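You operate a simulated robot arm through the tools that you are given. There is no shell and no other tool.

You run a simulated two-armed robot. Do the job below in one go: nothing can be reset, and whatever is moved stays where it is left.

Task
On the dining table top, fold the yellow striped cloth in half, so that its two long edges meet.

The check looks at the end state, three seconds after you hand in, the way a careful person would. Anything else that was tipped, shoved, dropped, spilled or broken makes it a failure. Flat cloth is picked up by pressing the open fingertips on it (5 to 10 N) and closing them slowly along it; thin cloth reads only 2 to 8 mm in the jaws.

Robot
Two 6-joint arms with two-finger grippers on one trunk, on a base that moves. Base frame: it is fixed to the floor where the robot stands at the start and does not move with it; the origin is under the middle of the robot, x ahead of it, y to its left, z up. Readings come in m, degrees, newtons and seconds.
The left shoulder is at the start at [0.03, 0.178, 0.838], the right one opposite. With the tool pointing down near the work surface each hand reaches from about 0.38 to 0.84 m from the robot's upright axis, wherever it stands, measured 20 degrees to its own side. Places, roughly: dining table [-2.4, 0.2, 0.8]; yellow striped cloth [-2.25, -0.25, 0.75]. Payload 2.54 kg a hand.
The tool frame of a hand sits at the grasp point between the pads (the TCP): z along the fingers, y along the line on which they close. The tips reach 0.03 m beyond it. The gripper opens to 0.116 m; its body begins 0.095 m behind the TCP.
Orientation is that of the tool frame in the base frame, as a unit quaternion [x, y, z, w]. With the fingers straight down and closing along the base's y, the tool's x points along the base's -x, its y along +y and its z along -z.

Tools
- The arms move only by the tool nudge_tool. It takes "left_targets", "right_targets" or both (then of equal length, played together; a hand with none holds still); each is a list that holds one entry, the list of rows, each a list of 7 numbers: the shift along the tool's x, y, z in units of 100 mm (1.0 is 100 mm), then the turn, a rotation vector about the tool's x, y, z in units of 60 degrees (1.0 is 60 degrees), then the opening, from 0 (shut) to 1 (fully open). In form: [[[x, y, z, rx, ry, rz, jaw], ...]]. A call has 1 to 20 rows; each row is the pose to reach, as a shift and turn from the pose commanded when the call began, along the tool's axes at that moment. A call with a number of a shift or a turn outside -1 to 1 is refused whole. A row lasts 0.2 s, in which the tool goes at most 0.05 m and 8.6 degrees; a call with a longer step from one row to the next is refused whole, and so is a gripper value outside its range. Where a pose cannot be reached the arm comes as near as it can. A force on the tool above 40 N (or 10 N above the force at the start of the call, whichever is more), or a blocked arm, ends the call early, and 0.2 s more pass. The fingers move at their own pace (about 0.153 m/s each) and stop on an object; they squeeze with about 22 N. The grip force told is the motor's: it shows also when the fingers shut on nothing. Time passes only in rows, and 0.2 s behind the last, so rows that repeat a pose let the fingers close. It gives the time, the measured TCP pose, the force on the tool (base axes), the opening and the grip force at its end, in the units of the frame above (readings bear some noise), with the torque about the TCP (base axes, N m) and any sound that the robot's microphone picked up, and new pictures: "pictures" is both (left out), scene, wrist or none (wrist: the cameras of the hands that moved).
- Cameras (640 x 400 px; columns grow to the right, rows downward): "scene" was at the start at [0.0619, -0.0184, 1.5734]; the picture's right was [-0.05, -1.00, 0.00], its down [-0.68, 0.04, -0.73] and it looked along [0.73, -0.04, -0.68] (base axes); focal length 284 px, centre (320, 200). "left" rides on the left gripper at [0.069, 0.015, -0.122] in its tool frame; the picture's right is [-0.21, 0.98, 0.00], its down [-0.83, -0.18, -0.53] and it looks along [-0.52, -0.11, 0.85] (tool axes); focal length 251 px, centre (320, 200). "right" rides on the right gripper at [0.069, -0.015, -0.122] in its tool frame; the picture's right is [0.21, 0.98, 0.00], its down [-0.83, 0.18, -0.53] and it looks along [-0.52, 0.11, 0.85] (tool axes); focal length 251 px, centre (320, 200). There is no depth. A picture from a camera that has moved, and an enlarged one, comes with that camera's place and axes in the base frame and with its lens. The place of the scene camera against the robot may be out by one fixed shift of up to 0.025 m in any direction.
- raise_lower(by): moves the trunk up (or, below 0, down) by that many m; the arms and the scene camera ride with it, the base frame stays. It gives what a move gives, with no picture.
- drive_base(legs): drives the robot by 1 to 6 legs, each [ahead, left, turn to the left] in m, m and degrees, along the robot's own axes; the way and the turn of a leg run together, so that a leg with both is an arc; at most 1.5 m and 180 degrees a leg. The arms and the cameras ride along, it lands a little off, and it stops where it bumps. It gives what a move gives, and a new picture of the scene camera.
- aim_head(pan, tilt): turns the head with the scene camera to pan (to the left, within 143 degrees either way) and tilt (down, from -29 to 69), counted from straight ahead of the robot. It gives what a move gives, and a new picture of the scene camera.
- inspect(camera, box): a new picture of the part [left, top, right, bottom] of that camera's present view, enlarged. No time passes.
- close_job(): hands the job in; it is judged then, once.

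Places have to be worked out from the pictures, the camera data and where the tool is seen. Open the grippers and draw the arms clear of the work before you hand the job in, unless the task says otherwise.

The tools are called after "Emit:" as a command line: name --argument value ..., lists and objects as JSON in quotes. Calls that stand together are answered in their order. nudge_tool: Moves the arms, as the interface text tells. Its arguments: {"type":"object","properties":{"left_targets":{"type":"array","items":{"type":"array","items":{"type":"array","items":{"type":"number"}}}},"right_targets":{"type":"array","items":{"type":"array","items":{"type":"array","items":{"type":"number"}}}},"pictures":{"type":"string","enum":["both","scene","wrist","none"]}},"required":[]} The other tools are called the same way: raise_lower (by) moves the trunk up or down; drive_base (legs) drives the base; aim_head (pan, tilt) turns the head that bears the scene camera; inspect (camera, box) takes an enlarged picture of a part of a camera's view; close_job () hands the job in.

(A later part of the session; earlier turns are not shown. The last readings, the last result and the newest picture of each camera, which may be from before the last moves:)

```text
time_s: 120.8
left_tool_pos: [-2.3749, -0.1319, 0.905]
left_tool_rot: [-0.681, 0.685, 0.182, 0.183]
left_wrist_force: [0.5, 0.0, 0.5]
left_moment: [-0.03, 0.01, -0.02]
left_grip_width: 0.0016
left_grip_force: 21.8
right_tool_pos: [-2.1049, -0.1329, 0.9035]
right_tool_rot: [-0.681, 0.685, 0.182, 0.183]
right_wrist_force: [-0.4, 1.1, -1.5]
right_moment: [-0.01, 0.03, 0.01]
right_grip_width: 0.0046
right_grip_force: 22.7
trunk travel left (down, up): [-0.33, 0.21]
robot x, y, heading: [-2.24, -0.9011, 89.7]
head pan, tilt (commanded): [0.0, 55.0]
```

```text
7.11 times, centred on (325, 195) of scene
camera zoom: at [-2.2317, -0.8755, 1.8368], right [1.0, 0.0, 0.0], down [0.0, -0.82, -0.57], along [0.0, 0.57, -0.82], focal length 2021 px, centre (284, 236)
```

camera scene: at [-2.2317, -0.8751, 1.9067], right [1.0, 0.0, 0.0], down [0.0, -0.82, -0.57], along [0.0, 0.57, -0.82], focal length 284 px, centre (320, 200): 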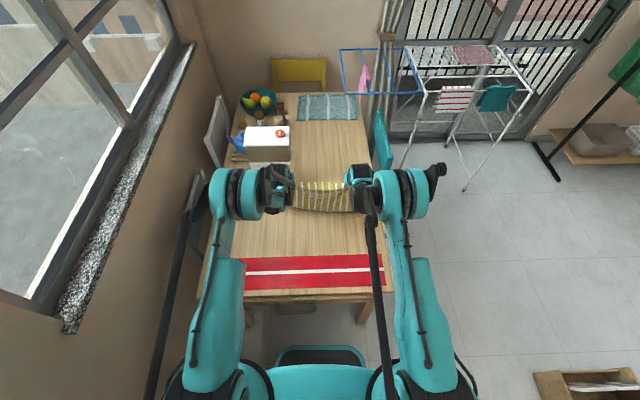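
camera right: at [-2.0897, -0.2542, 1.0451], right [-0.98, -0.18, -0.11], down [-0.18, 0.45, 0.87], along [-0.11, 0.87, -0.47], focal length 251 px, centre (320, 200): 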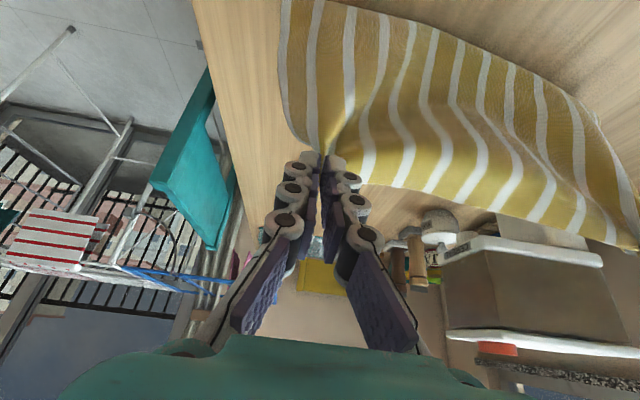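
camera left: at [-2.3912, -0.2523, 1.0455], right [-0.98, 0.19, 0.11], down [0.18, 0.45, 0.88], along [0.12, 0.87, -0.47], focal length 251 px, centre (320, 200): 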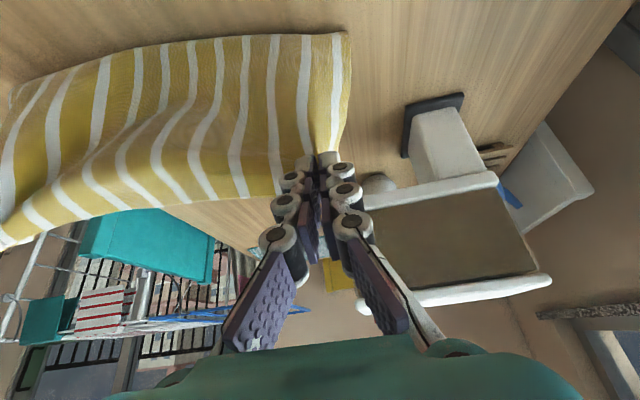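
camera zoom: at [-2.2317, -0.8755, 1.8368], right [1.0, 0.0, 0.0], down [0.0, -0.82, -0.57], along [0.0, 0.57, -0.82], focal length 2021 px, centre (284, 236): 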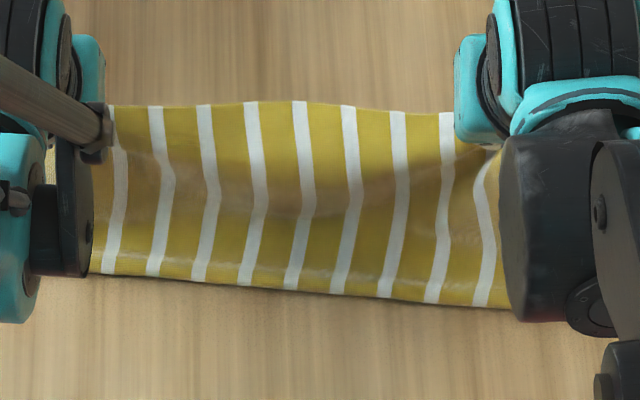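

The left view shows the rolled front and the tucked corner peeking out at y≈−0.054, so the C-fold is well formed. I lower 4 cm more and look again.

Emit:
raise_lower --by -0.04

Emit:
inspect --camera "left" --box '[180, 0, 420, 150]'

Emit:
inspect --camera "right" --box '[200, 0, 440, 150]'

Emit:
inspect --camera "scene" --box '[270, 170, 370, 225]'

```text
time_s: 121.7
left_tool_pos: [-2.3754, -0.1312, 0.864]
left_tool_rot: [-0.681, 0.685, 0.182, 0.183]
left_wrist_force: [0.3, -0.1, -0.4]
left_moment: [-0.01, -0.02, -0.01]
left_grip_width: 0.0013
left_grip_force: 21.9
right_tool_pos: [-2.1053, -0.1328, 0.8633]
right_tool_rot: [-0.681, 0.685, 0.183, 0.184]
right_wrist_force: [-0.1, -0.6, 1.5]
right_moment: [-0.01, -0.03, 0.01]
right_grip_width: 0.0013
right_grip_force: 17.4
trunk travel left (down, up): [-0.29, 0.25]
robot x, y, heading: [-2.2425, -0.9, 90.0]
head pan, tilt (commanded): [0.0, 55.0]
```

```text
2.67 times, centred on (300, 75) of left
camera zoom: at [-2.3913, -0.2524, 0.9357], right [-0.98, 0.19, 0.11], down [0.18, 0.45, 0.88], along [0.12, 0.87, -0.47], focal length 670 px, centre (373, 533)
```

zoom: 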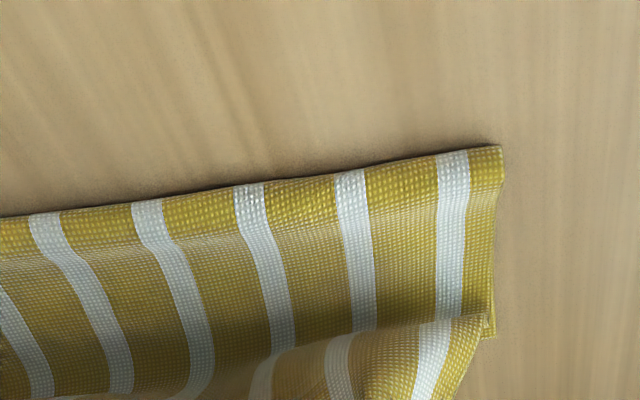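

```text
2.67 times, centred on (320, 75) of right
camera zoom: at [-2.0896, -0.2543, 0.9354], right [-0.98, -0.18, -0.11], down [-0.18, 0.45, 0.87], along [-0.11, 0.87, -0.47], focal length 670 px, centre (320, 533)
```

zoom: 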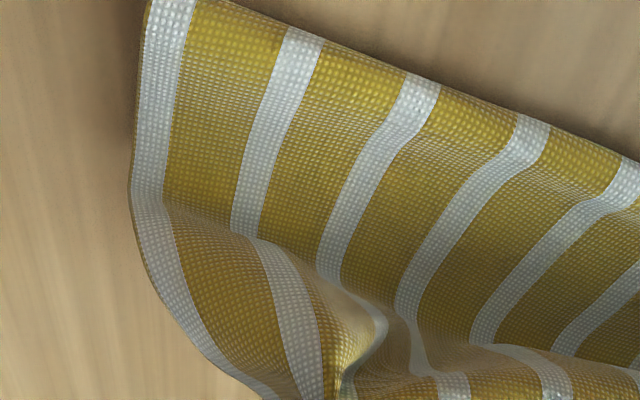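

```text
6.40 times, centred on (320, 198) of scene
camera zoom: at [-2.2317, -0.8754, 1.7967], right [1.0, 0.0, 0.0], down [0.0, -0.82, -0.57], along [0.0, 0.57, -0.82], focal length 1819 px, centre (320, 216)
```

zoom: 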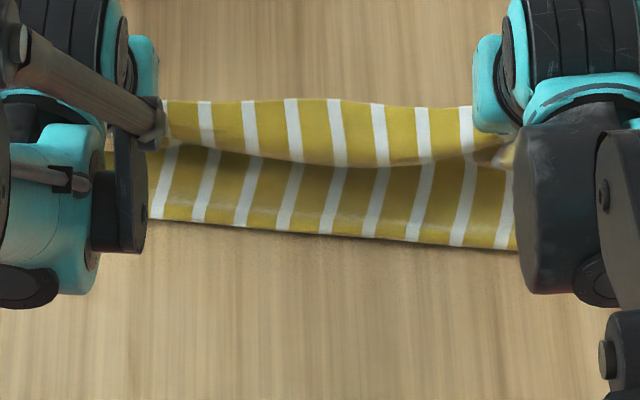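

The front roll lies at y≈−0.13 (left)…−0.16 (right), free edge still −0.055 at the left, but slack is gathering above. I move the hands 5.5 cm forward to draw the upper layer out, then will lower onto the free edge.

Emit:
nudge_tool --left_targets '[[[-0.07, 0, 0.06, 0, 0, 0, 0], [-0.14, 0, 0.12, 0, 0, 0, 0], [-0.21, 0, 0.18, 0, 0, 0, 0], [-0.28, 0, 0.24, 0, 0, 0, 0], [-0.35, 0, 0.3, 0, 0, 0, 0], [-0.426, 0, 0.362, 0, 0, 0, 0]]]' --right_targets '[[[-0.07, 0, 0.06, 0, 0, 0, 0], [-0.14, 0, 0.12, 0, 0, 0, 0], [-0.21, 0, 0.18, 0, 0, 0, 0], [-0.28, 0, 0.24, 0, 0, 0, 0], [-0.35, 0, 0.3, 0, 0, 0, 0], [-0.426, 0, 0.362, 0, 0, 0, 0]]]' --pictures "wrist"

Emit:
inspect --camera "scene" --box '[250, 150, 390, 238]'

```text
time_s: 123.0
left_tool_pos: [-2.3745, -0.0784, 0.8546]
left_tool_rot: [-0.682, 0.684, 0.183, 0.184]
left_wrist_force: [-0.4, 0.4, -0.5]
left_moment: [-0.01, -0.02, -0.02]
left_grip_width: 0.0017
left_grip_force: 21.8
right_tool_pos: [-2.1049, -0.0755, 0.8521]
right_tool_rot: [-0.682, 0.685, 0.182, 0.183]
right_wrist_force: [-0.5, -0.5, -0.7]
right_moment: [-0.02, 0.0, -0.02]
right_grip_width: 0.0035
right_grip_force: 20.4
trunk travel left (down, up): [-0.29, 0.25]
robot x, y, heading: [-2.2418, -0.9064, 89.8]
head pan, tilt (commanded): [0.0, 55.0]
camera right: at [-2.0903, -0.1981, 0.924], right [-0.98, -0.18, -0.11], down [-0.18, 0.45, 0.87], along [-0.11, 0.87, -0.47], focal length 251 px, centre (320, 200)
camera left: at [-2.3912, -0.1976, 0.9251], right [-0.98, 0.19, 0.11], down [0.18, 0.45, 0.87], along [0.12, 0.87, -0.47], focal length 251 px, centre (320, 200)
```

right: 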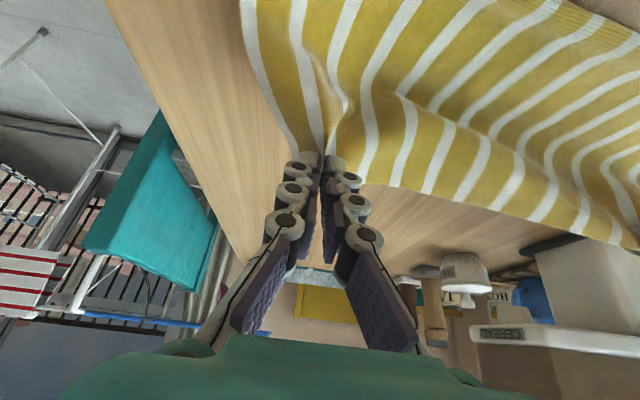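
left: 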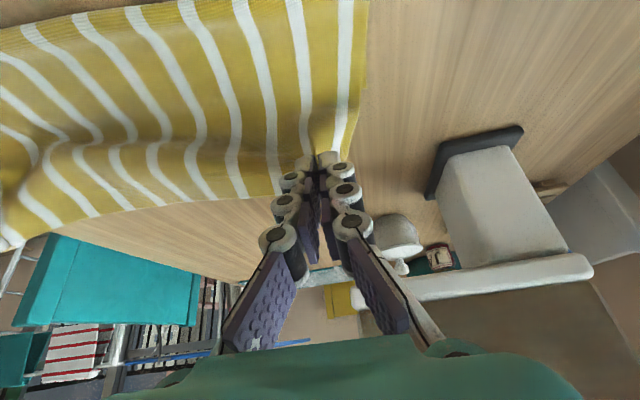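

```text
4.55 times, centred on (320, 194) of scene
camera zoom: at [-2.2317, -0.8741, 1.7966], right [1.0, 0.0, 0.0], down [0.0, -0.82, -0.57], along [0.0, 0.57, -0.82], focal length 1292 px, centre (320, 227)
```

zoom: 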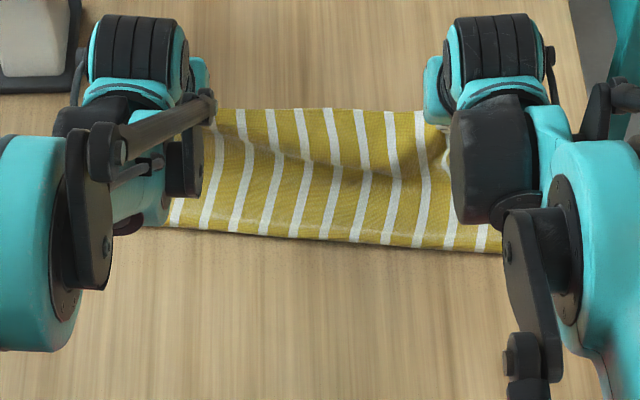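

The front stayed put (−0.145 left, −0.17 right). I zoom on both corners to find the free edge under the hands.

Emit:
inspect --camera "left" --box '[240, 0, 440, 180]'

Emit:
inspect --camera "right" --box '[200, 0, 400, 180]'

```text
2.22 times, centred on (340, 90) of left
camera zoom: at [-2.3912, -0.1976, 0.9251], right [-0.98, 0.19, 0.11], down [0.18, 0.45, 0.87], along [0.12, 0.87, -0.47], focal length 559 px, centre (276, 444)
```

zoom: 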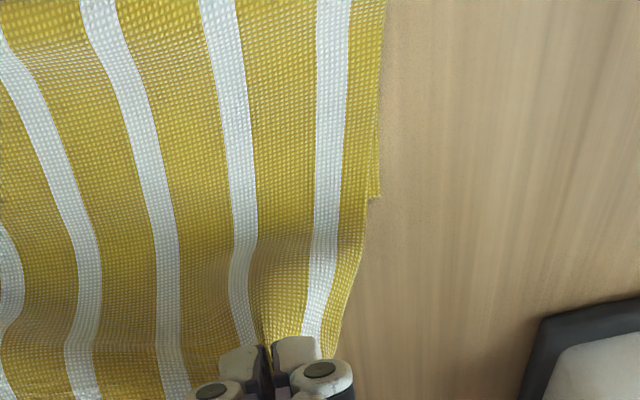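

```text
2.22 times, centred on (300, 90) of right
camera zoom: at [-2.0903, -0.1981, 0.924], right [-0.98, -0.18, -0.11], down [-0.18, 0.45, 0.87], along [-0.11, 0.87, -0.47], focal length 559 px, centre (364, 444)
```

zoom: 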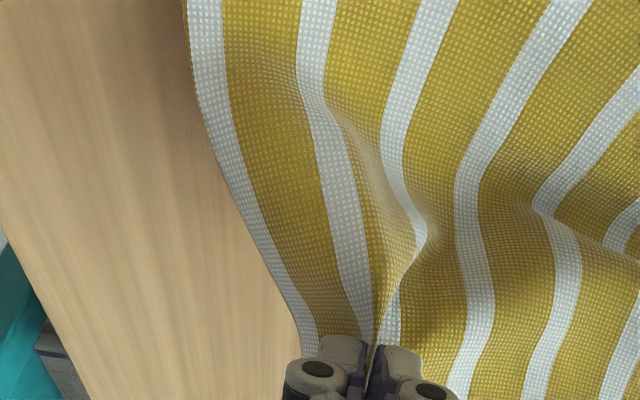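

The tucked free edge lies at y≈−0.052 at the left corner; at the right it must be nearer me (the roll is skewed), perhaps −0.11. I lower both hands to ~4 cm, the right one also 6 cm towards me, so the lower edge becomes visible beyond.

Emit:
nudge_tool --left_targets '[[[0.05, 0, 0.045, 0, 0, 0, 0], [0.1, 0, 0.09, 0, 0, 0, 0], [0.15, 0, 0.135, 0, 0, 0, 0], [0.2, 0, 0.18, 0, 0, 0, 0], [0.25, 0, 0.225, 0, 0, 0, 0], [0.294, 0, 0.269, 0, 0, 0, 0]]]' --right_targets '[[[0.115, 0, 0, 0, 0, 0, 0], [0.23, 0, 0, 0, 0, 0, 0], [0.345, 0, 0, 0, 0, 0, 0], [0.46, 0, 0, 0, 0, 0, 0], [0.58, 0, 0, 0, 0, 0, 0], [0.695, 0, 0.003, 0, 0, 0, 0]]]' --pictures "wrist"

Emit:
inspect --camera "scene" --box '[250, 150, 390, 238]'

```text
time_s: 124.5
left_tool_pos: [-2.3749, -0.0915, 0.8182]
left_tool_rot: [-0.682, 0.684, 0.183, 0.183]
left_wrist_force: [-0.1, -0.3, -0.2]
left_moment: [-0.01, 0.01, -0.04]
left_grip_width: 0.0014
left_grip_force: 22.2
right_tool_pos: [-2.1058, -0.1381, 0.8185]
right_tool_rot: [-0.682, 0.684, 0.182, 0.184]
right_wrist_force: [0.2, -0.2, -0.8]
right_moment: [0.02, 0.01, -0.03]
right_grip_width: 0.0033
right_grip_force: 19.7
trunk travel left (down, up): [-0.29, 0.25]
robot x, y, heading: [-2.2398, -0.9029, 89.9]
head pan, tilt (commanded): [0.0, 55.0]
camera right: at [-2.0898, -0.2599, 0.8899], right [-0.98, -0.18, -0.11], down [-0.18, 0.45, 0.87], along [-0.11, 0.87, -0.47], focal length 251 px, centre (320, 200)
camera left: at [-2.3914, -0.2118, 0.8892], right [-0.98, 0.19, 0.11], down [0.18, 0.45, 0.88], along [0.12, 0.87, -0.47], focal length 251 px, centre (320, 200)
```

right: 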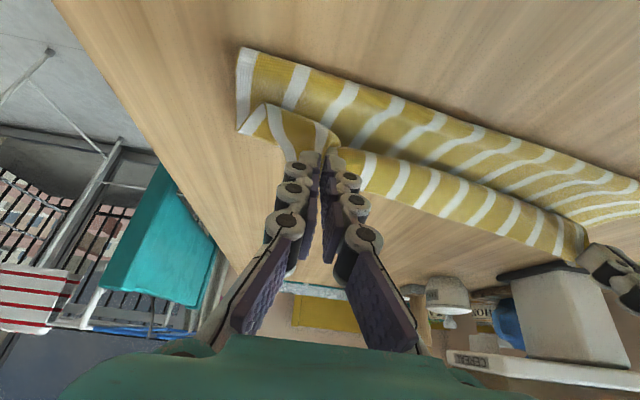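
left: 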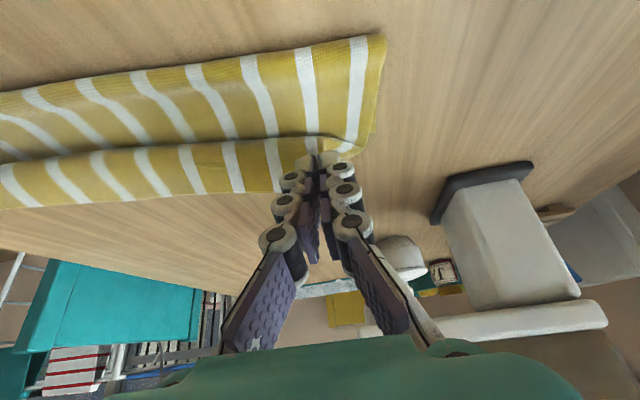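

```text
4.55 times, centred on (320, 194) of scene
camera zoom: at [-2.2317, -0.875, 1.7967], right [1.0, 0.0, 0.0], down [0.0, -0.82, -0.57], along [0.0, 0.57, -0.82], focal length 1292 px, centre (320, 227)
```

zoom: 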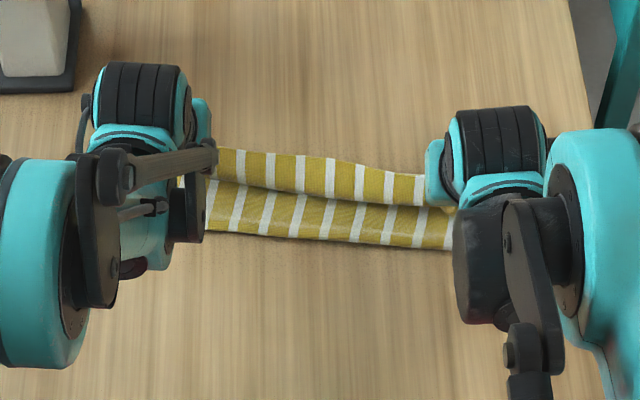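

The front has not rolled; instead the upper layer makes a Z. But the free edge is now lying on the far side (−0.055 left, −0.10 right), so I can lay the lower half properly: lift the held edge, carry it towards me past the roll so more cloth lies down, then swing it back over the top.

Emit:
nudge_tool --left_targets '[[[-0.041, 0, -0.15, 0, 0, 0, 0], [-0.082, 0, -0.3, 0, 0, 0, 0], [-0.123, 0, -0.45, 0, 0, 0, 0], [-0.164, 0, -0.6, 0, 0, 0, 0], [-0.205, 0, -0.75, 0, 0, 0, 0], [-0.246, 0, -0.897, 0, 0, 0, 0]]]' --right_targets '[[[-0.065, 0, -0.136, 0, 0, 0, 0], [-0.13, 0, -0.271, 0, 0, 0, 0], [-0.195, 0, -0.407, 0, 0, 0, 0], [-0.26, 0, -0.543, 0, 0, 0, 0], [-0.325, 0, -0.678, 0, 0, 0, 0], [-0.389, 0, -0.814, 0, 0, 0, 0]]]' --pictures "none"

Emit:
nudge_tool --left_targets '[[[0.14, 0, -0.06, 0, 0, 0, 0], [0.28, 0, -0.12, 0, 0, 0, 0], [0.415, 0, -0.18, 0, 0, 0, 0], [0.55, 0, -0.24, 0, 0, 0, 0], [0.69, 0, -0.3, 0, 0, 0, 0], [0.829, 0, -0.363, 0, 0, 0, 0]]]' --right_targets '[[[0.14, 0, -0.06, 0, 0, 0, 0], [0.28, 0, -0.12, 0, 0, 0, 0], [0.415, 0, -0.18, 0, 0, 0, 0], [0.55, 0, -0.24, 0, 0, 0, 0], [0.69, 0, -0.3, 0, 0, 0, 0], [0.829, 0, -0.363, 0, 0, 0, 0]]]' --pictures "wrist"

Emit:
inspect --camera "scene" --box '[250, 140, 390, 228]'

```text
time_s: 125.8
left_tool_pos: [-2.3748, -0.1127, 0.9058]
left_tool_rot: [-0.681, 0.685, 0.182, 0.184]
left_wrist_force: [-0.4, 0.0, -1.0]
left_moment: [0.02, 0.01, 0.0]
left_grip_width: 0.0015
left_grip_force: 22.0
right_tool_pos: [-2.1051, -0.1449, 0.9089]
right_tool_rot: [-0.682, 0.684, 0.183, 0.183]
right_wrist_force: [0.0, 0.8, -0.4]
right_moment: [0.0, 0.01, -0.03]
right_grip_width: 0.0035
right_grip_force: 23.5
trunk travel left (down, up): [-0.29, 0.25]
robot x, y, heading: [-2.2399, -0.9018, 89.3]
head pan, tilt (commanded): [0.0, 55.0]
```

```text
time_s: 127.2
left_tool_pos: [-2.3757, -0.2034, 0.8968]
left_tool_rot: [-0.681, 0.684, 0.183, 0.184]
left_wrist_force: [0.1, 0.3, -0.5]
left_moment: [-0.03, -0.01, 0.0]
left_grip_width: 0.0017
left_grip_force: 21.7
right_tool_pos: [-2.1064, -0.2355, 0.8989]
right_tool_rot: [-0.682, 0.684, 0.183, 0.184]
right_wrist_force: [-0.2, 0.7, -1.3]
right_moment: [-0.01, -0.03, -0.03]
right_grip_width: 0.0035
right_grip_force: 26.8
trunk travel left (down, up): [-0.29, 0.25]
robot x, y, heading: [-2.238, -0.9021, 90.0]
head pan, tilt (commanded): [0.0, 55.0]
camera right: at [-2.0909, -0.3574, 0.9705], right [-0.98, -0.18, -0.11], down [-0.18, 0.45, 0.88], along [-0.11, 0.87, -0.47], focal length 251 px, centre (320, 200)
camera left: at [-2.3923, -0.3235, 0.968], right [-0.98, 0.19, 0.11], down [0.18, 0.45, 0.88], along [0.12, 0.87, -0.47], focal length 251 px, centre (320, 200)
```

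right: 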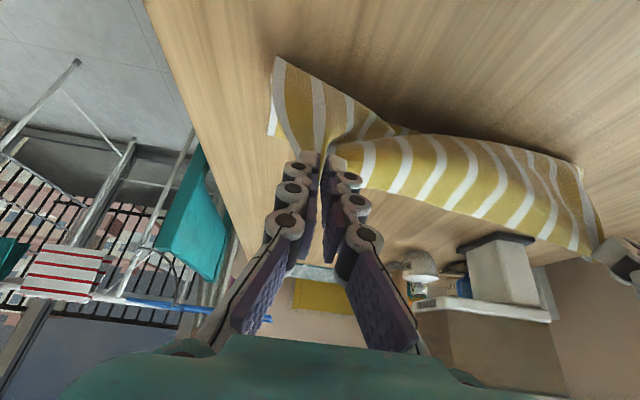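
left: 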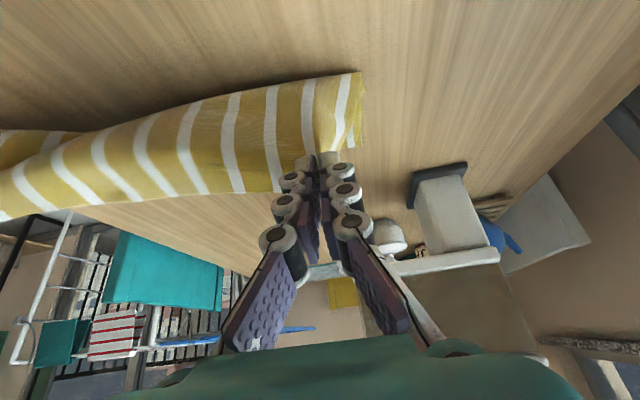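

```text
4.55 times, centred on (320, 184) of scene
camera zoom: at [-2.2318, -0.876, 1.7967], right [1.0, 0.0, 0.0], down [0.0, -0.82, -0.57], along [0.0, 0.57, -0.82], focal length 1292 px, centre (320, 273)
```

zoom: 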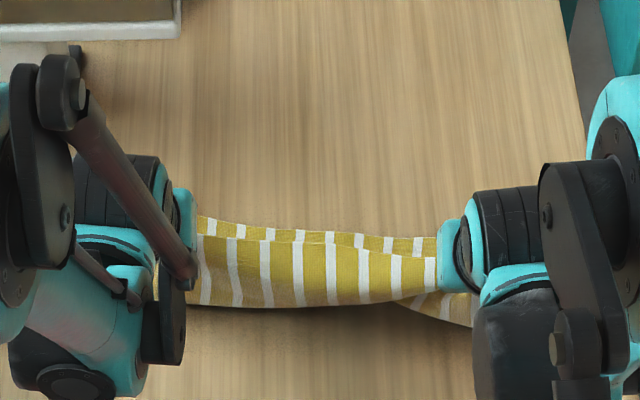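

Now the lower layer runs from the front (−0.19 left, −0.21 right) to the free edge (−0.07 left, −0.097 right): nearly exact halves. I go a little further towards me to compensate for peeling, before swinging back.

Emit:
nudge_tool --left_targets '[[[0.09, 0, 0.017, 0, 0, 0, 0], [0.18, 0, 0.034, 0, 0, 0, 0], [0.27, 0, 0.051, 0, 0, 0, 0], [0.36, 0, 0.068, 0, 0, 0, 0], [0.453, 0, 0.085, 0, 0, 0, 0]]]' --right_targets '[[[0.09, 0, 0.017, 0, 0, 0, 0], [0.18, 0, 0.034, 0, 0, 0, 0], [0.27, 0, 0.051, 0, 0, 0, 0], [0.36, 0, 0.068, 0, 0, 0, 0], [0.453, 0, 0.085, 0, 0, 0, 0]]]' --pictures "wrist"

Emit:
inspect --camera "scene" --box '[250, 140, 390, 228]'

```text
time_s: 128.4
left_tool_pos: [-2.3751, -0.2379, 0.8651]
left_tool_rot: [-0.682, 0.684, 0.182, 0.184]
left_wrist_force: [0.0, -0.4, -0.3]
left_moment: [-0.01, -0.01, -0.01]
left_grip_width: 0.0015
left_grip_force: 22.5
right_tool_pos: [-2.1059, -0.2664, 0.8713]
right_tool_rot: [-0.682, 0.685, 0.181, 0.181]
right_wrist_force: [-0.6, -0.5, 0.9]
right_moment: [0.0, 0.02, 0.01]
right_grip_width: 0.0013
right_grip_force: 18.1
right hand out of reach, approached as far as the arm can: row 5
trunk travel left (down, up): [-0.29, 0.25]
robot x, y, heading: [-2.2446, -0.9008, 89.5]
head pan, tilt (commanded): [0.0, 55.0]
camera right: at [-2.0905, -0.3867, 0.9437], right [-0.98, -0.18, -0.11], down [-0.18, 0.45, 0.87], along [-0.11, 0.87, -0.48], focal length 251 px, centre (320, 200)
camera left: at [-2.3921, -0.358, 0.9372], right [-0.98, 0.19, 0.11], down [0.18, 0.45, 0.88], along [0.12, 0.87, -0.47], focal length 251 px, centre (320, 200)
```

right: 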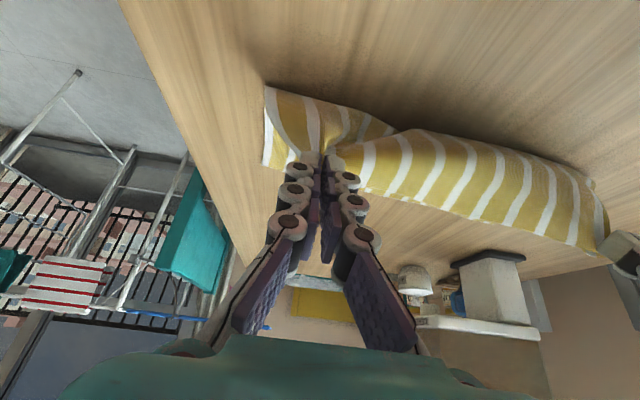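
left: 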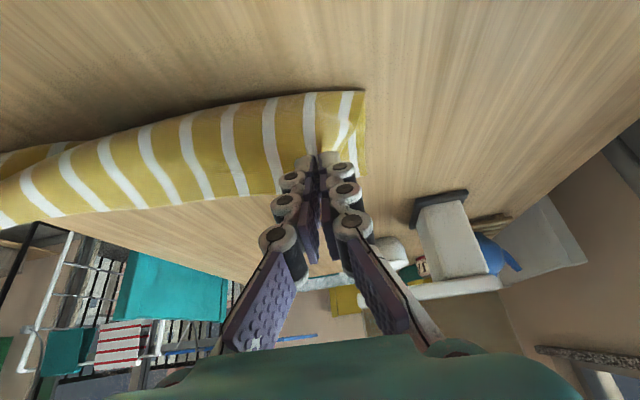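

```text
4.55 times, centred on (320, 184) of scene
camera zoom: at [-2.2319, -0.8751, 1.7967], right [1.0, 0.0, 0.0], down [0.0, -0.82, -0.57], along [0.0, 0.57, -0.82], focal length 1292 px, centre (320, 273)
```

zoom: 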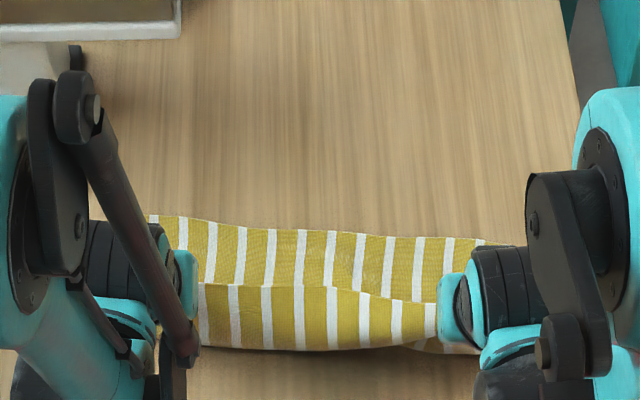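

The lower layer now lies clearly with its free edge from (−2.41,−0.067) to (−2.057,−0.105). I swing the held edge back over it along an arc – first part.

Emit:
nudge_tool --left_targets '[[[-0.115, 0, 0.02, 0, 0, 0, 0], [-0.239, 0, 0.046, 0, 0, 0, 0], [-0.396, 0, 0.113, 0, 0, 0, 0], [-0.549, 0, 0.19, 0, 0, 0, 0], [-0.682, 0, 0.359, 0, 0, 0, 0], [-0.805, 0, 0.546, 0, 0, 0, 0]]]' --right_targets '[[[-0.105, 0, 0.038, 0, 0, 0, 0], [-0.219, 0, 0.08, 0, 0, 0, 0], [-0.376, 0, 0.148, 0, 0, 0, 0], [-0.524, 0, 0.233, 0, 0, 0, 0], [-0.657, 0, 0.402, 0, 0, 0, 0], [-0.78, 0, 0.589, 0, 0, 0, 0]]]' --pictures "wrist"

Emit:
inspect --camera "scene" --box '[250, 140, 390, 228]'

```text
time_s: 129.8
left_tool_pos: [-2.3749, -0.1396, 0.8585]
left_tool_rot: [-0.682, 0.685, 0.182, 0.182]
left_wrist_force: [0.7, -0.9, -0.6]
left_moment: [-0.03, -0.01, 0.0]
left_grip_width: 0.0013
left_grip_force: 21.4
right_tool_pos: [-2.1055, -0.1649, 0.8593]
right_tool_rot: [-0.682, 0.685, 0.183, 0.183]
right_wrist_force: [-0.4, 0.6, 0.2]
right_moment: [0.03, 0.0, 0.01]
right_grip_width: 0.0025
right_grip_force: 20.0
trunk travel left (down, up): [-0.29, 0.25]
robot x, y, heading: [-2.2396, -0.9026, 89.9]
head pan, tilt (commanded): [0.0, 55.0]
camera right: at [-2.0897, -0.2879, 0.9305], right [-0.98, -0.18, -0.11], down [-0.18, 0.45, 0.87], along [-0.11, 0.87, -0.47], focal length 251 px, centre (320, 200)
camera left: at [-2.3911, -0.2597, 0.9291], right [-0.98, 0.19, 0.11], down [0.18, 0.45, 0.87], along [0.12, 0.87, -0.47], focal length 251 px, centre (320, 200)
```

right: 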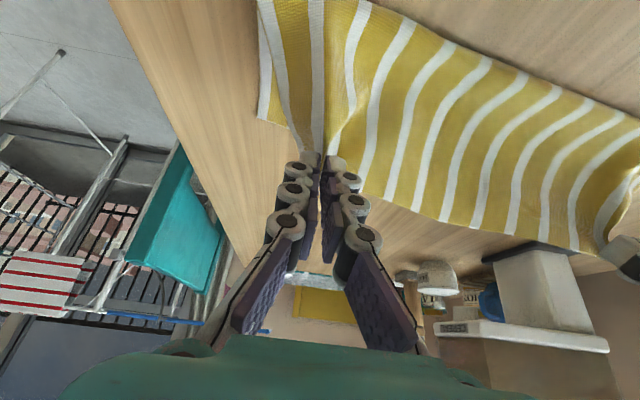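
left: 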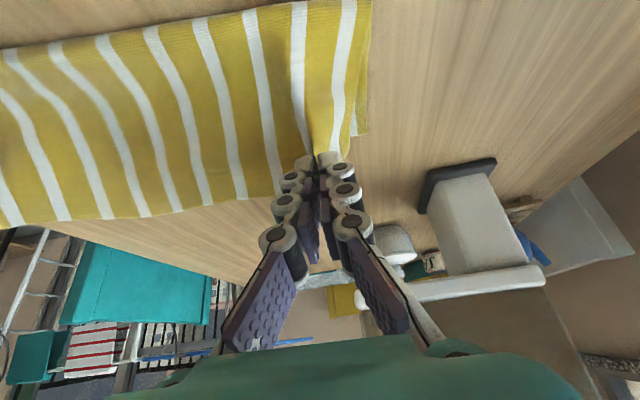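

```text
4.55 times, centred on (320, 184) of scene
camera zoom: at [-2.2318, -0.8734, 1.7966], right [1.0, 0.0, 0.0], down [0.0, -0.82, -0.57], along [0.0, 0.57, -0.82], focal length 1292 px, centre (320, 273)
```

zoom: 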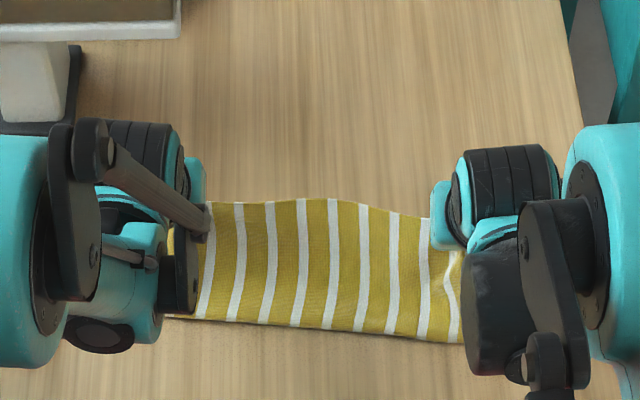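

Excellent: a smooth page now, front at −0.194 (left)/−0.221 (right), free edge at −0.0585/−0.096 – true halves. I lower most of the way, then check the alignment of the two edges.

Emit:
nudge_tool --left_targets '[[[-0.032, 0, 0.065, 0, 0, 0, 0], [-0.064, 0, 0.129, 0, 0, 0, 0], [-0.086, 0, 0.21, 0, 0, 0, 0], [-0.108, 0, 0.293, 0, 0, 0, 0], [-0.116, 0, 0.39, 0, 0, 0, 0], [-0.123, 0, 0.487, 0, 0, 0, 0], [-0.118, 0, 0.576, 0, 0, 0, 0], [-0.112, 0, 0.665, 0, 0, 0, 0]]]' --right_targets '[[[-0.03, 0, 0.065, 0, 0, 0, 0], [-0.06, 0, 0.129, 0, 0, 0, 0], [-0.08, 0, 0.21, 0, 0, 0, 0], [-0.1, 0, 0.293, 0, 0, 0, 0], [-0.106, 0, 0.39, 0, 0, 0, 0], [-0.11, 0, 0.487, 0, 0, 0, 0], [-0.105, 0, 0.576, 0, 0, 0, 0], [-0.1, 0, 0.665, 0, 0, 0, 0]]]' --pictures "wrist"

Emit:
inspect --camera "scene" --box '[250, 140, 390, 228]'

Emit:
inspect --camera "left" --box '[240, 40, 440, 200]'

Emit:
inspect --camera "right" --box '[200, 40, 400, 200]'

```text
time_s: 131.7
left_tool_pos: [-2.3746, -0.0994, 0.8111]
left_tool_rot: [-0.681, 0.684, 0.183, 0.184]
left_wrist_force: [0.1, 0.8, -0.1]
left_moment: [-0.02, -0.01, -0.01]
left_grip_width: 0.0015
left_grip_force: 21.9
left hand out of reach, approached as far as the arm can: row 8
right_tool_pos: [-2.1052, -0.1253, 0.8061]
right_tool_rot: [-0.682, 0.685, 0.182, 0.183]
right_wrist_force: [-0.1, 0.9, -0.9]
right_moment: [0.01, -0.03, -0.02]
right_grip_width: 0.0039
right_grip_force: 24.8
trunk travel left (down, up): [-0.29, 0.25]
robot x, y, heading: [-2.2418, -0.9016, 89.8]
head pan, tilt (commanded): [0.0, 55.0]
camera right: at [-2.0894, -0.2478, 0.8777], right [-0.98, -0.18, -0.11], down [-0.18, 0.45, 0.87], along [-0.11, 0.87, -0.47], focal length 251 px, centre (320, 200)
camera left: at [-2.3916, -0.2207, 0.8817], right [-0.98, 0.19, 0.11], down [0.18, 0.45, 0.88], along [0.12, 0.87, -0.47], focal length 251 px, centre (320, 200)
```

right: 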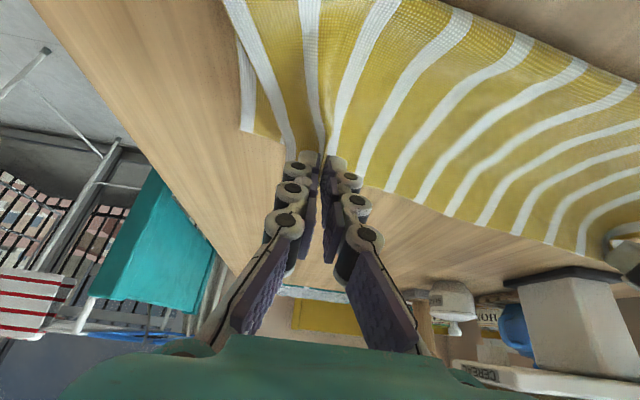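
left: 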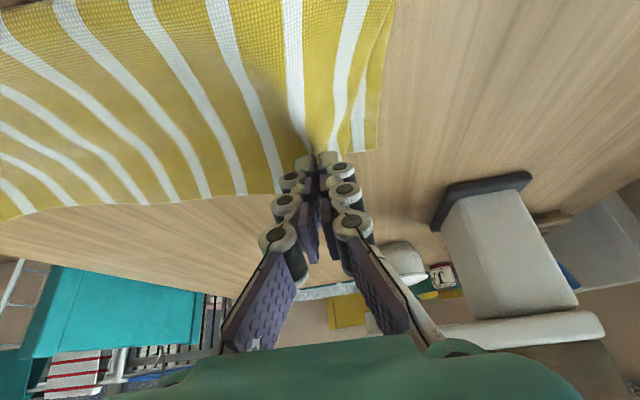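

```text
4.55 times, centred on (320, 184) of scene
camera zoom: at [-2.2316, -0.8746, 1.7966], right [1.0, 0.0, 0.0], down [0.0, -0.82, -0.57], along [0.0, 0.57, -0.82], focal length 1292 px, centre (320, 273)
```

zoom: 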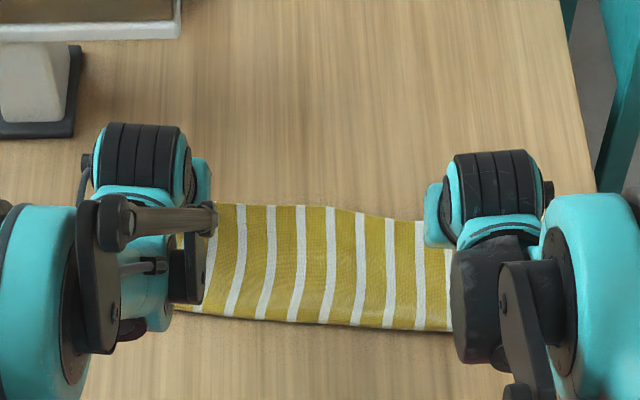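

```text
2.50 times, centred on (340, 120) of left
camera zoom: at [-2.3916, -0.2207, 0.8817], right [-0.98, 0.19, 0.11], down [0.18, 0.45, 0.88], along [0.12, 0.87, -0.47], focal length 629 px, centre (270, 400)
```

zoom: 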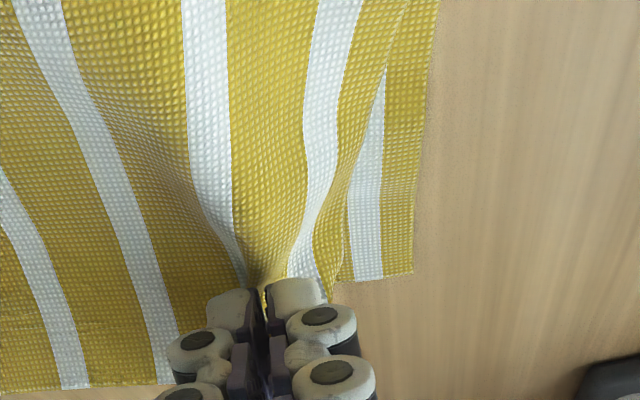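

```text
2.50 times, centred on (300, 120) of right
camera zoom: at [-2.0894, -0.2478, 0.8777], right [-0.98, -0.18, -0.11], down [-0.18, 0.45, 0.87], along [-0.11, 0.87, -0.47], focal length 629 px, centre (370, 400)
```

zoom: 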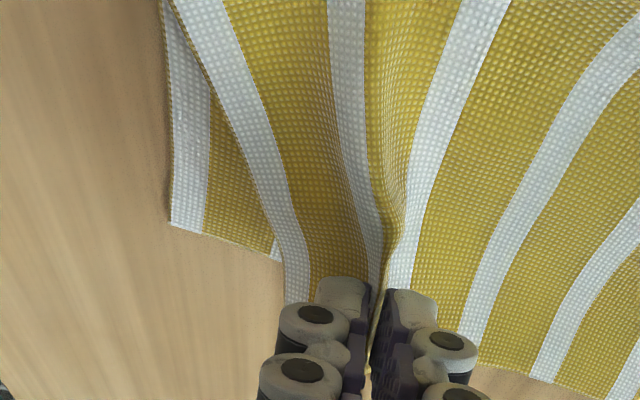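

Both lower corners are visible: the free edge runs (−2.419,−0.0525)→(−2.044,−0.103). The held edge needs +13 mm at the left and +3 mm at the right. I drive 12 mm forward, lower the trunk 15 mm, then trim the right hand.

Emit:
drive_base --legs '[[0.012, 0, 0]]'

Emit:
raise_lower --by -0.012

Emit:
nudge_tool --right_targets '[[[0.04, 0, -0.02, 0, 0, 0, 0], [0.078, 0, -0.045, 0, 0, 0, 0]]]' --pictures "none"

Emit:
inspect --camera "left" --box '[240, 40, 440, 200]'

Emit:
inspect --camera "right" --box '[200, 40, 400, 200]'

Emit:
inspect --camera "scene" --box '[250, 140, 390, 228]'

```text
time_s: 132.4
left_tool_pos: [-2.3751, -0.0874, 0.8089]
left_tool_rot: [-0.681, 0.685, 0.183, 0.184]
left_wrist_force: [0.5, 0.1, -0.2]
left_moment: [0.02, 0.0, 0.01]
left_grip_width: 0.0017
left_grip_force: 22.4
right_tool_pos: [-2.1033, -0.1139, 0.805]
right_tool_rot: [-0.682, 0.684, 0.182, 0.182]
right_wrist_force: [-0.3, 0.7, -1.1]
right_moment: [0.02, -0.03, -0.03]
right_grip_width: 0.0031
right_grip_force: 20.0
trunk travel left (down, up): [-0.29, 0.25]
robot x, y, heading: [-2.2414, -0.8893, 90.0]
head pan, tilt (commanded): [0.0, 55.0]
camera scene: at [-2.2317, -0.8624, 1.7967], right [1.0, 0.0, 0.0], down [0.0, -0.82, -0.57], along [0.0, 0.57, -0.82], focal length 284 px, centre (320, 200)
```

scene: 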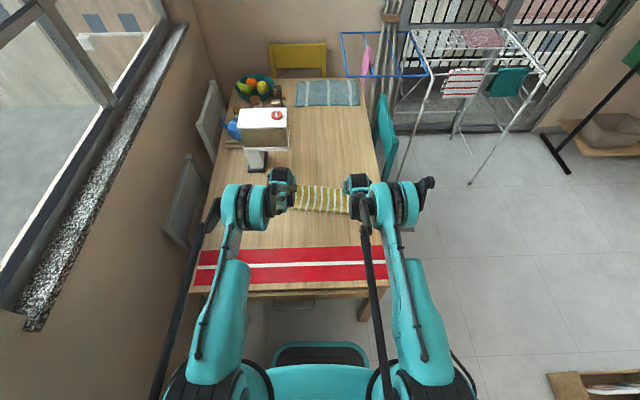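

```text
time_s: 133.0
left_tool_pos: [-2.3744, -0.0888, 0.7986]
left_tool_rot: [-0.682, 0.684, 0.183, 0.183]
left_wrist_force: [-0.3, -0.3, 0.3]
left_moment: [0.0, -0.02, -0.01]
left_grip_width: 0.0016
left_grip_force: 21.7
right_tool_pos: [-2.1055, -0.1137, 0.7947]
right_tool_rot: [-0.681, 0.685, 0.182, 0.183]
right_wrist_force: [0.1, 1.7, -1.9]
right_moment: [-0.01, -0.01, -0.02]
right_grip_width: 0.0037
right_grip_force: 24.7
trunk travel left (down, up): [-0.278, 0.262]
robot x, y, heading: [-2.2429, -0.8909, 89.8]
head pan, tilt (commanded): [0.0, 55.0]
```

```text
time_s: 133.6
left_tool_pos: [-2.3739, -0.0882, 0.7983]
left_tool_rot: [-0.681, 0.685, 0.183, 0.184]
left_wrist_force: [-0.5, -0.6, -0.4]
left_moment: [0.0, -0.03, 0.03]
left_grip_width: 0.0016
left_grip_force: 22.0
right_tool_pos: [-2.1061, -0.1233, 0.7935]
right_tool_rot: [-0.681, 0.685, 0.181, 0.183]
right_wrist_force: [-0.8, -0.8, 1.0]
right_moment: [-0.01, -0.04, 0.04]
right_grip_width: 0.0028
right_grip_force: 25.8
trunk travel left (down, up): [-0.278, 0.262]
robot x, y, heading: [-2.24, -0.8902, 89.7]
head pan, tilt (commanded): [0.0, 55.0]
```

```text
2.50 times, centred on (340, 120) of left
camera zoom: at [-2.3915, -0.2091, 0.87], right [-0.98, 0.19, 0.11], down [0.18, 0.45, 0.88], along [0.12, 0.87, -0.47], focal length 629 px, centre (270, 400)
```

zoom: 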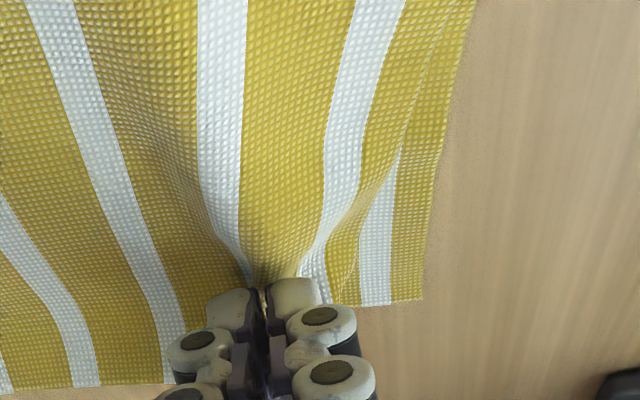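

```text
2.50 times, centred on (300, 120) of right
camera zoom: at [-2.0896, -0.2456, 0.8658], right [-0.98, -0.18, -0.11], down [-0.18, 0.45, 0.87], along [-0.11, 0.87, -0.47], focal length 629 px, centre (370, 400)
```

zoom: 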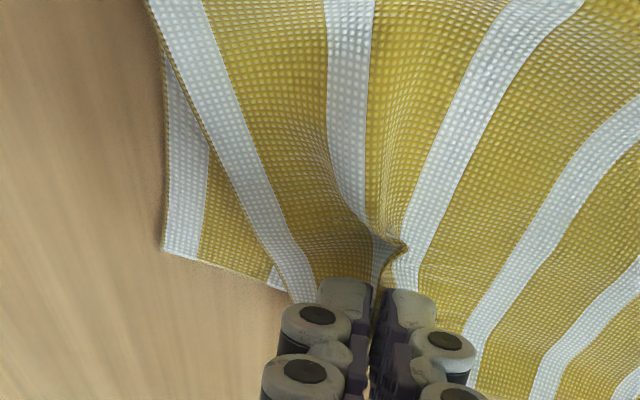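

```text
4.55 times, centred on (320, 184) of scene
camera zoom: at [-2.2317, -0.8632, 1.7847], right [1.0, 0.0, 0.0], down [0.0, -0.82, -0.57], along [0.0, 0.57, -0.82], focal length 1292 px, centre (320, 273)
```

zoom: 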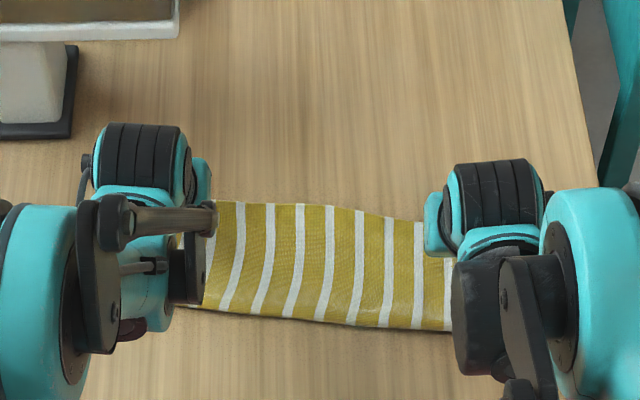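

Lower corners now measure (−2.42,−0.041) and (−2.045,−0.102); the held edge is about 1 cm short at the left and 3 mm at the right. I trim that while lowering the last millimetres.

Emit:
nudge_tool --left_targets '[[[-0.025, 0, 0.055, 0, 0, 0, 0], [-0.05, 0, 0.11, 0, 0, 0, 0], [-0.05, 0, 0.115, 0, 0, 0, 0]]]' --right_targets '[[[-0.003, 0, 0.025, 0, 0, 0, 0], [-0.006, 0, 0.05, 0, 0, 0, 0], [-0.006, 0, 0.05, 0, 0, 0, 0]]]' --pictures "none"

Emit:
inspect --camera "left" --box '[240, 40, 440, 200]'

Emit:
inspect --camera "right" --box '[200, 40, 400, 200]'

```text
time_s: 134.4
left_tool_pos: [-2.3743, -0.0872, 0.7995]
left_tool_rot: [-0.682, 0.685, 0.182, 0.183]
left_wrist_force: [0.3, -0.7, -0.1]
left_moment: [-0.02, -0.02, 0.01]
left_grip_width: 0.0015
left_grip_force: 22.2
left hand out of reach, approached as far as the arm can: row 1, 2, 3
right_tool_pos: [-2.1053, -0.1187, 0.7906]
right_tool_rot: [-0.681, 0.685, 0.182, 0.183]
right_wrist_force: [-0.7, 0.1, -0.7]
right_moment: [0.0, -0.07, -0.03]
right_grip_width: 0.0033
right_grip_force: 26.9
trunk travel left (down, up): [-0.278, 0.262]
robot x, y, heading: [-2.2351, -0.8929, 89.9]
head pan, tilt (commanded): [0.0, 55.0]
```

```text
2.50 times, centred on (340, 120) of left
camera zoom: at [-2.3915, -0.2077, 0.8709], right [-0.98, 0.19, 0.11], down [0.18, 0.45, 0.88], along [0.12, 0.87, -0.47], focal length 629 px, centre (270, 400)
```

zoom: 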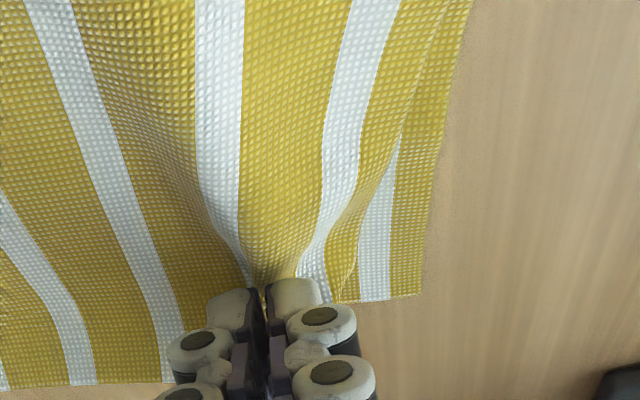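

```text
2.50 times, centred on (300, 120) of right
camera zoom: at [-2.0895, -0.2419, 0.8621], right [-0.98, -0.18, -0.11], down [-0.18, 0.45, 0.87], along [-0.11, 0.87, -0.47], focal length 629 px, centre (370, 400)
```

zoom: 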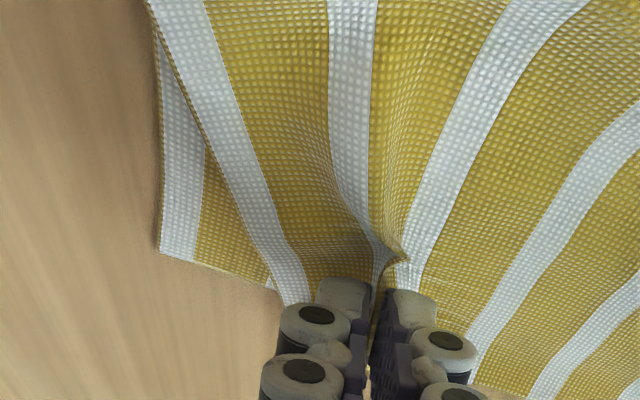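

Left arm is at its limit, so I pre-compensate the right hand (10 mm back, 4 mm up), drive 10 mm forward and lower the trunk 8 mm.

Emit:
nudge_tool --right_targets '[[[0.033, 0, -0.043, 0, 0, 0, 0], [0.067, 0, -0.085, 0, 0, 0, 0]]]' --pictures "none"

Emit:
drive_base --legs '[[0.01, 0, 0]]'

Emit:
raise_lower --by -0.008

Emit:
inspect --camera "left" --box '[240, 40, 440, 200]'

Emit:
inspect --camera "right" --box '[200, 40, 400, 200]'

Emit:
inspect --camera "scene" --box '[250, 140, 390, 228]'

```text
time_s: 135.0
left_tool_pos: [-2.3741, -0.0873, 0.7998]
left_tool_rot: [-0.681, 0.685, 0.182, 0.184]
left_wrist_force: [0.5, -0.3, -1.1]
left_moment: [0.0, -0.03, -0.02]
left_grip_width: 0.0012
left_grip_force: 22.4
right_tool_pos: [-2.1046, -0.129, 0.7945]
right_tool_rot: [-0.682, 0.684, 0.182, 0.182]
right_wrist_force: [0.4, -1.3, 2.4]
right_moment: [0.04, -0.05, -0.02]
right_grip_width: 0.0011
right_grip_force: 20.2
trunk travel left (down, up): [-0.278, 0.262]
robot x, y, heading: [-2.2385, -0.8925, 89.8]
head pan, tilt (commanded): [0.0, 55.0]
```

```text
time_s: 135.8
left_tool_pos: [-2.3751, -0.076, 0.7991]
left_tool_rot: [-0.681, 0.684, 0.183, 0.184]
left_wrist_force: [0.0, 0.0, 0.3]
left_moment: [-0.01, 0.02, -0.02]
left_grip_width: 0.0018
left_grip_force: 21.7
right_tool_pos: [-2.1055, -0.1203, 0.7942]
right_tool_rot: [-0.682, 0.684, 0.183, 0.182]
right_wrist_force: [-0.7, 1.2, -0.6]
right_moment: [-0.01, 0.0, 0.03]
right_grip_width: 0.0022
right_grip_force: 19.7
trunk travel left (down, up): [-0.278, 0.262]
robot x, y, heading: [-2.2379, -0.8838, 89.6]
head pan, tilt (commanded): [0.0, 55.0]
camera scene: at [-2.2316, -0.8526, 1.7847], right [1.0, 0.0, 0.0], down [0.0, -0.82, -0.57], along [0.0, 0.57, -0.82], focal length 284 px, centre (320, 200)
```

scene: 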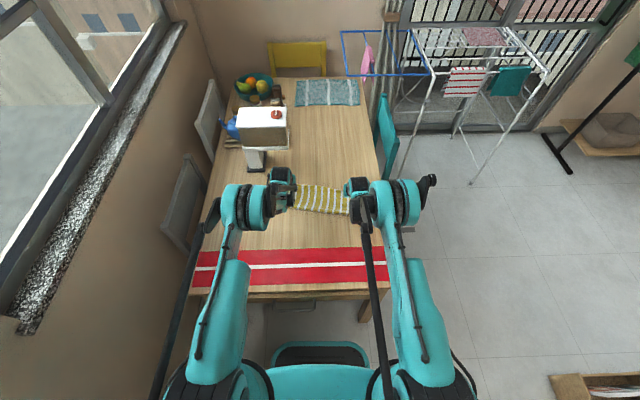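

```text
time_s: 136.3
left_tool_pos: [-2.3736, -0.0772, 0.792]
left_tool_rot: [-0.681, 0.685, 0.183, 0.184]
left_wrist_force: [-0.3, 0.1, -0.4]
left_moment: [0.01, 0.02, -0.04]
left_grip_width: 0.0015
left_grip_force: 22.0
right_tool_pos: [-2.1045, -0.1193, 0.7863]
right_tool_rot: [-0.681, 0.685, 0.181, 0.182]
right_wrist_force: [-1.2, 0.8, -0.9]
right_moment: [-0.02, -0.03, 0.0]
right_grip_width: 0.002
right_grip_force: 19.2
trunk travel left (down, up): [-0.27, 0.27]
robot x, y, heading: [-2.2421, -0.885, 89.8]
head pan, tilt (commanded): [0.0, 55.0]
```

```text
2.50 times, centred on (340, 120) of left
camera zoom: at [-2.3914, -0.1977, 0.8627], right [-0.98, 0.19, 0.11], down [0.18, 0.45, 0.88], along [0.12, 0.87, -0.47], focal length 629 px, centre (270, 400)
```

zoom: 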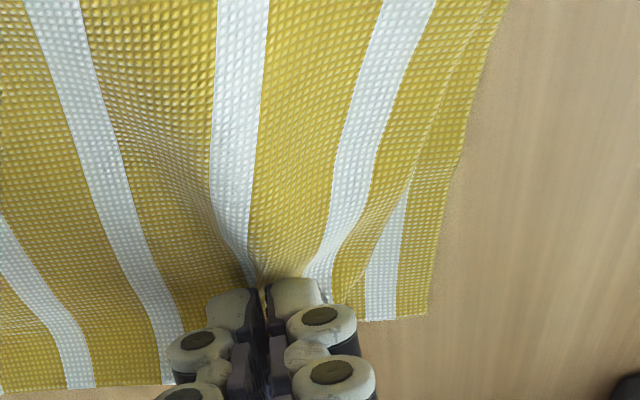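

```text
2.50 times, centred on (300, 120) of right
camera zoom: at [-2.0888, -0.2419, 0.8583], right [-0.98, -0.18, -0.11], down [-0.18, 0.45, 0.87], along [-0.11, 0.87, -0.47], focal length 629 px, centre (370, 400)
```

zoom: 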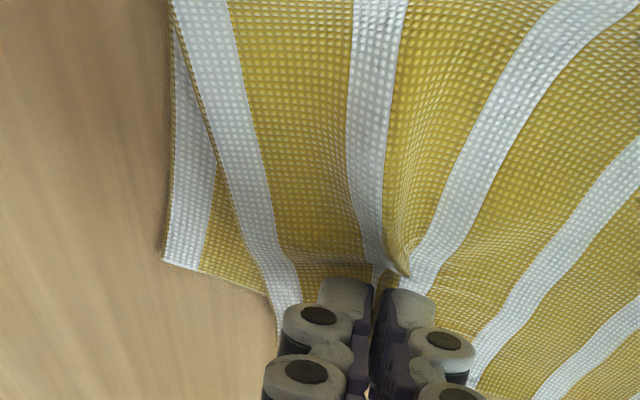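

```text
4.55 times, centred on (320, 184) of scene
camera zoom: at [-2.2316, -0.8528, 1.7766], right [1.0, 0.0, 0.0], down [0.0, -0.82, -0.57], along [0.0, 0.57, -0.82], focal length 1292 px, centre (320, 273)
```

zoom: 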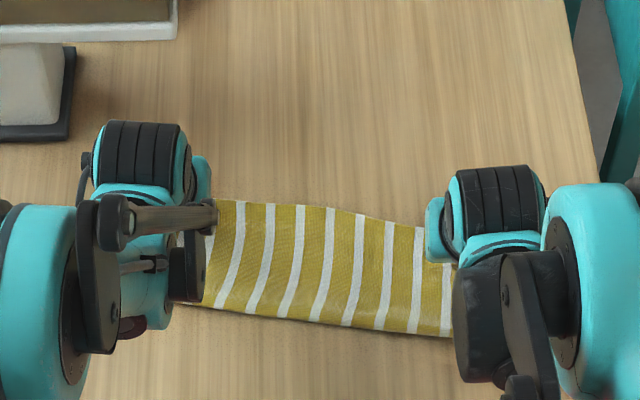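

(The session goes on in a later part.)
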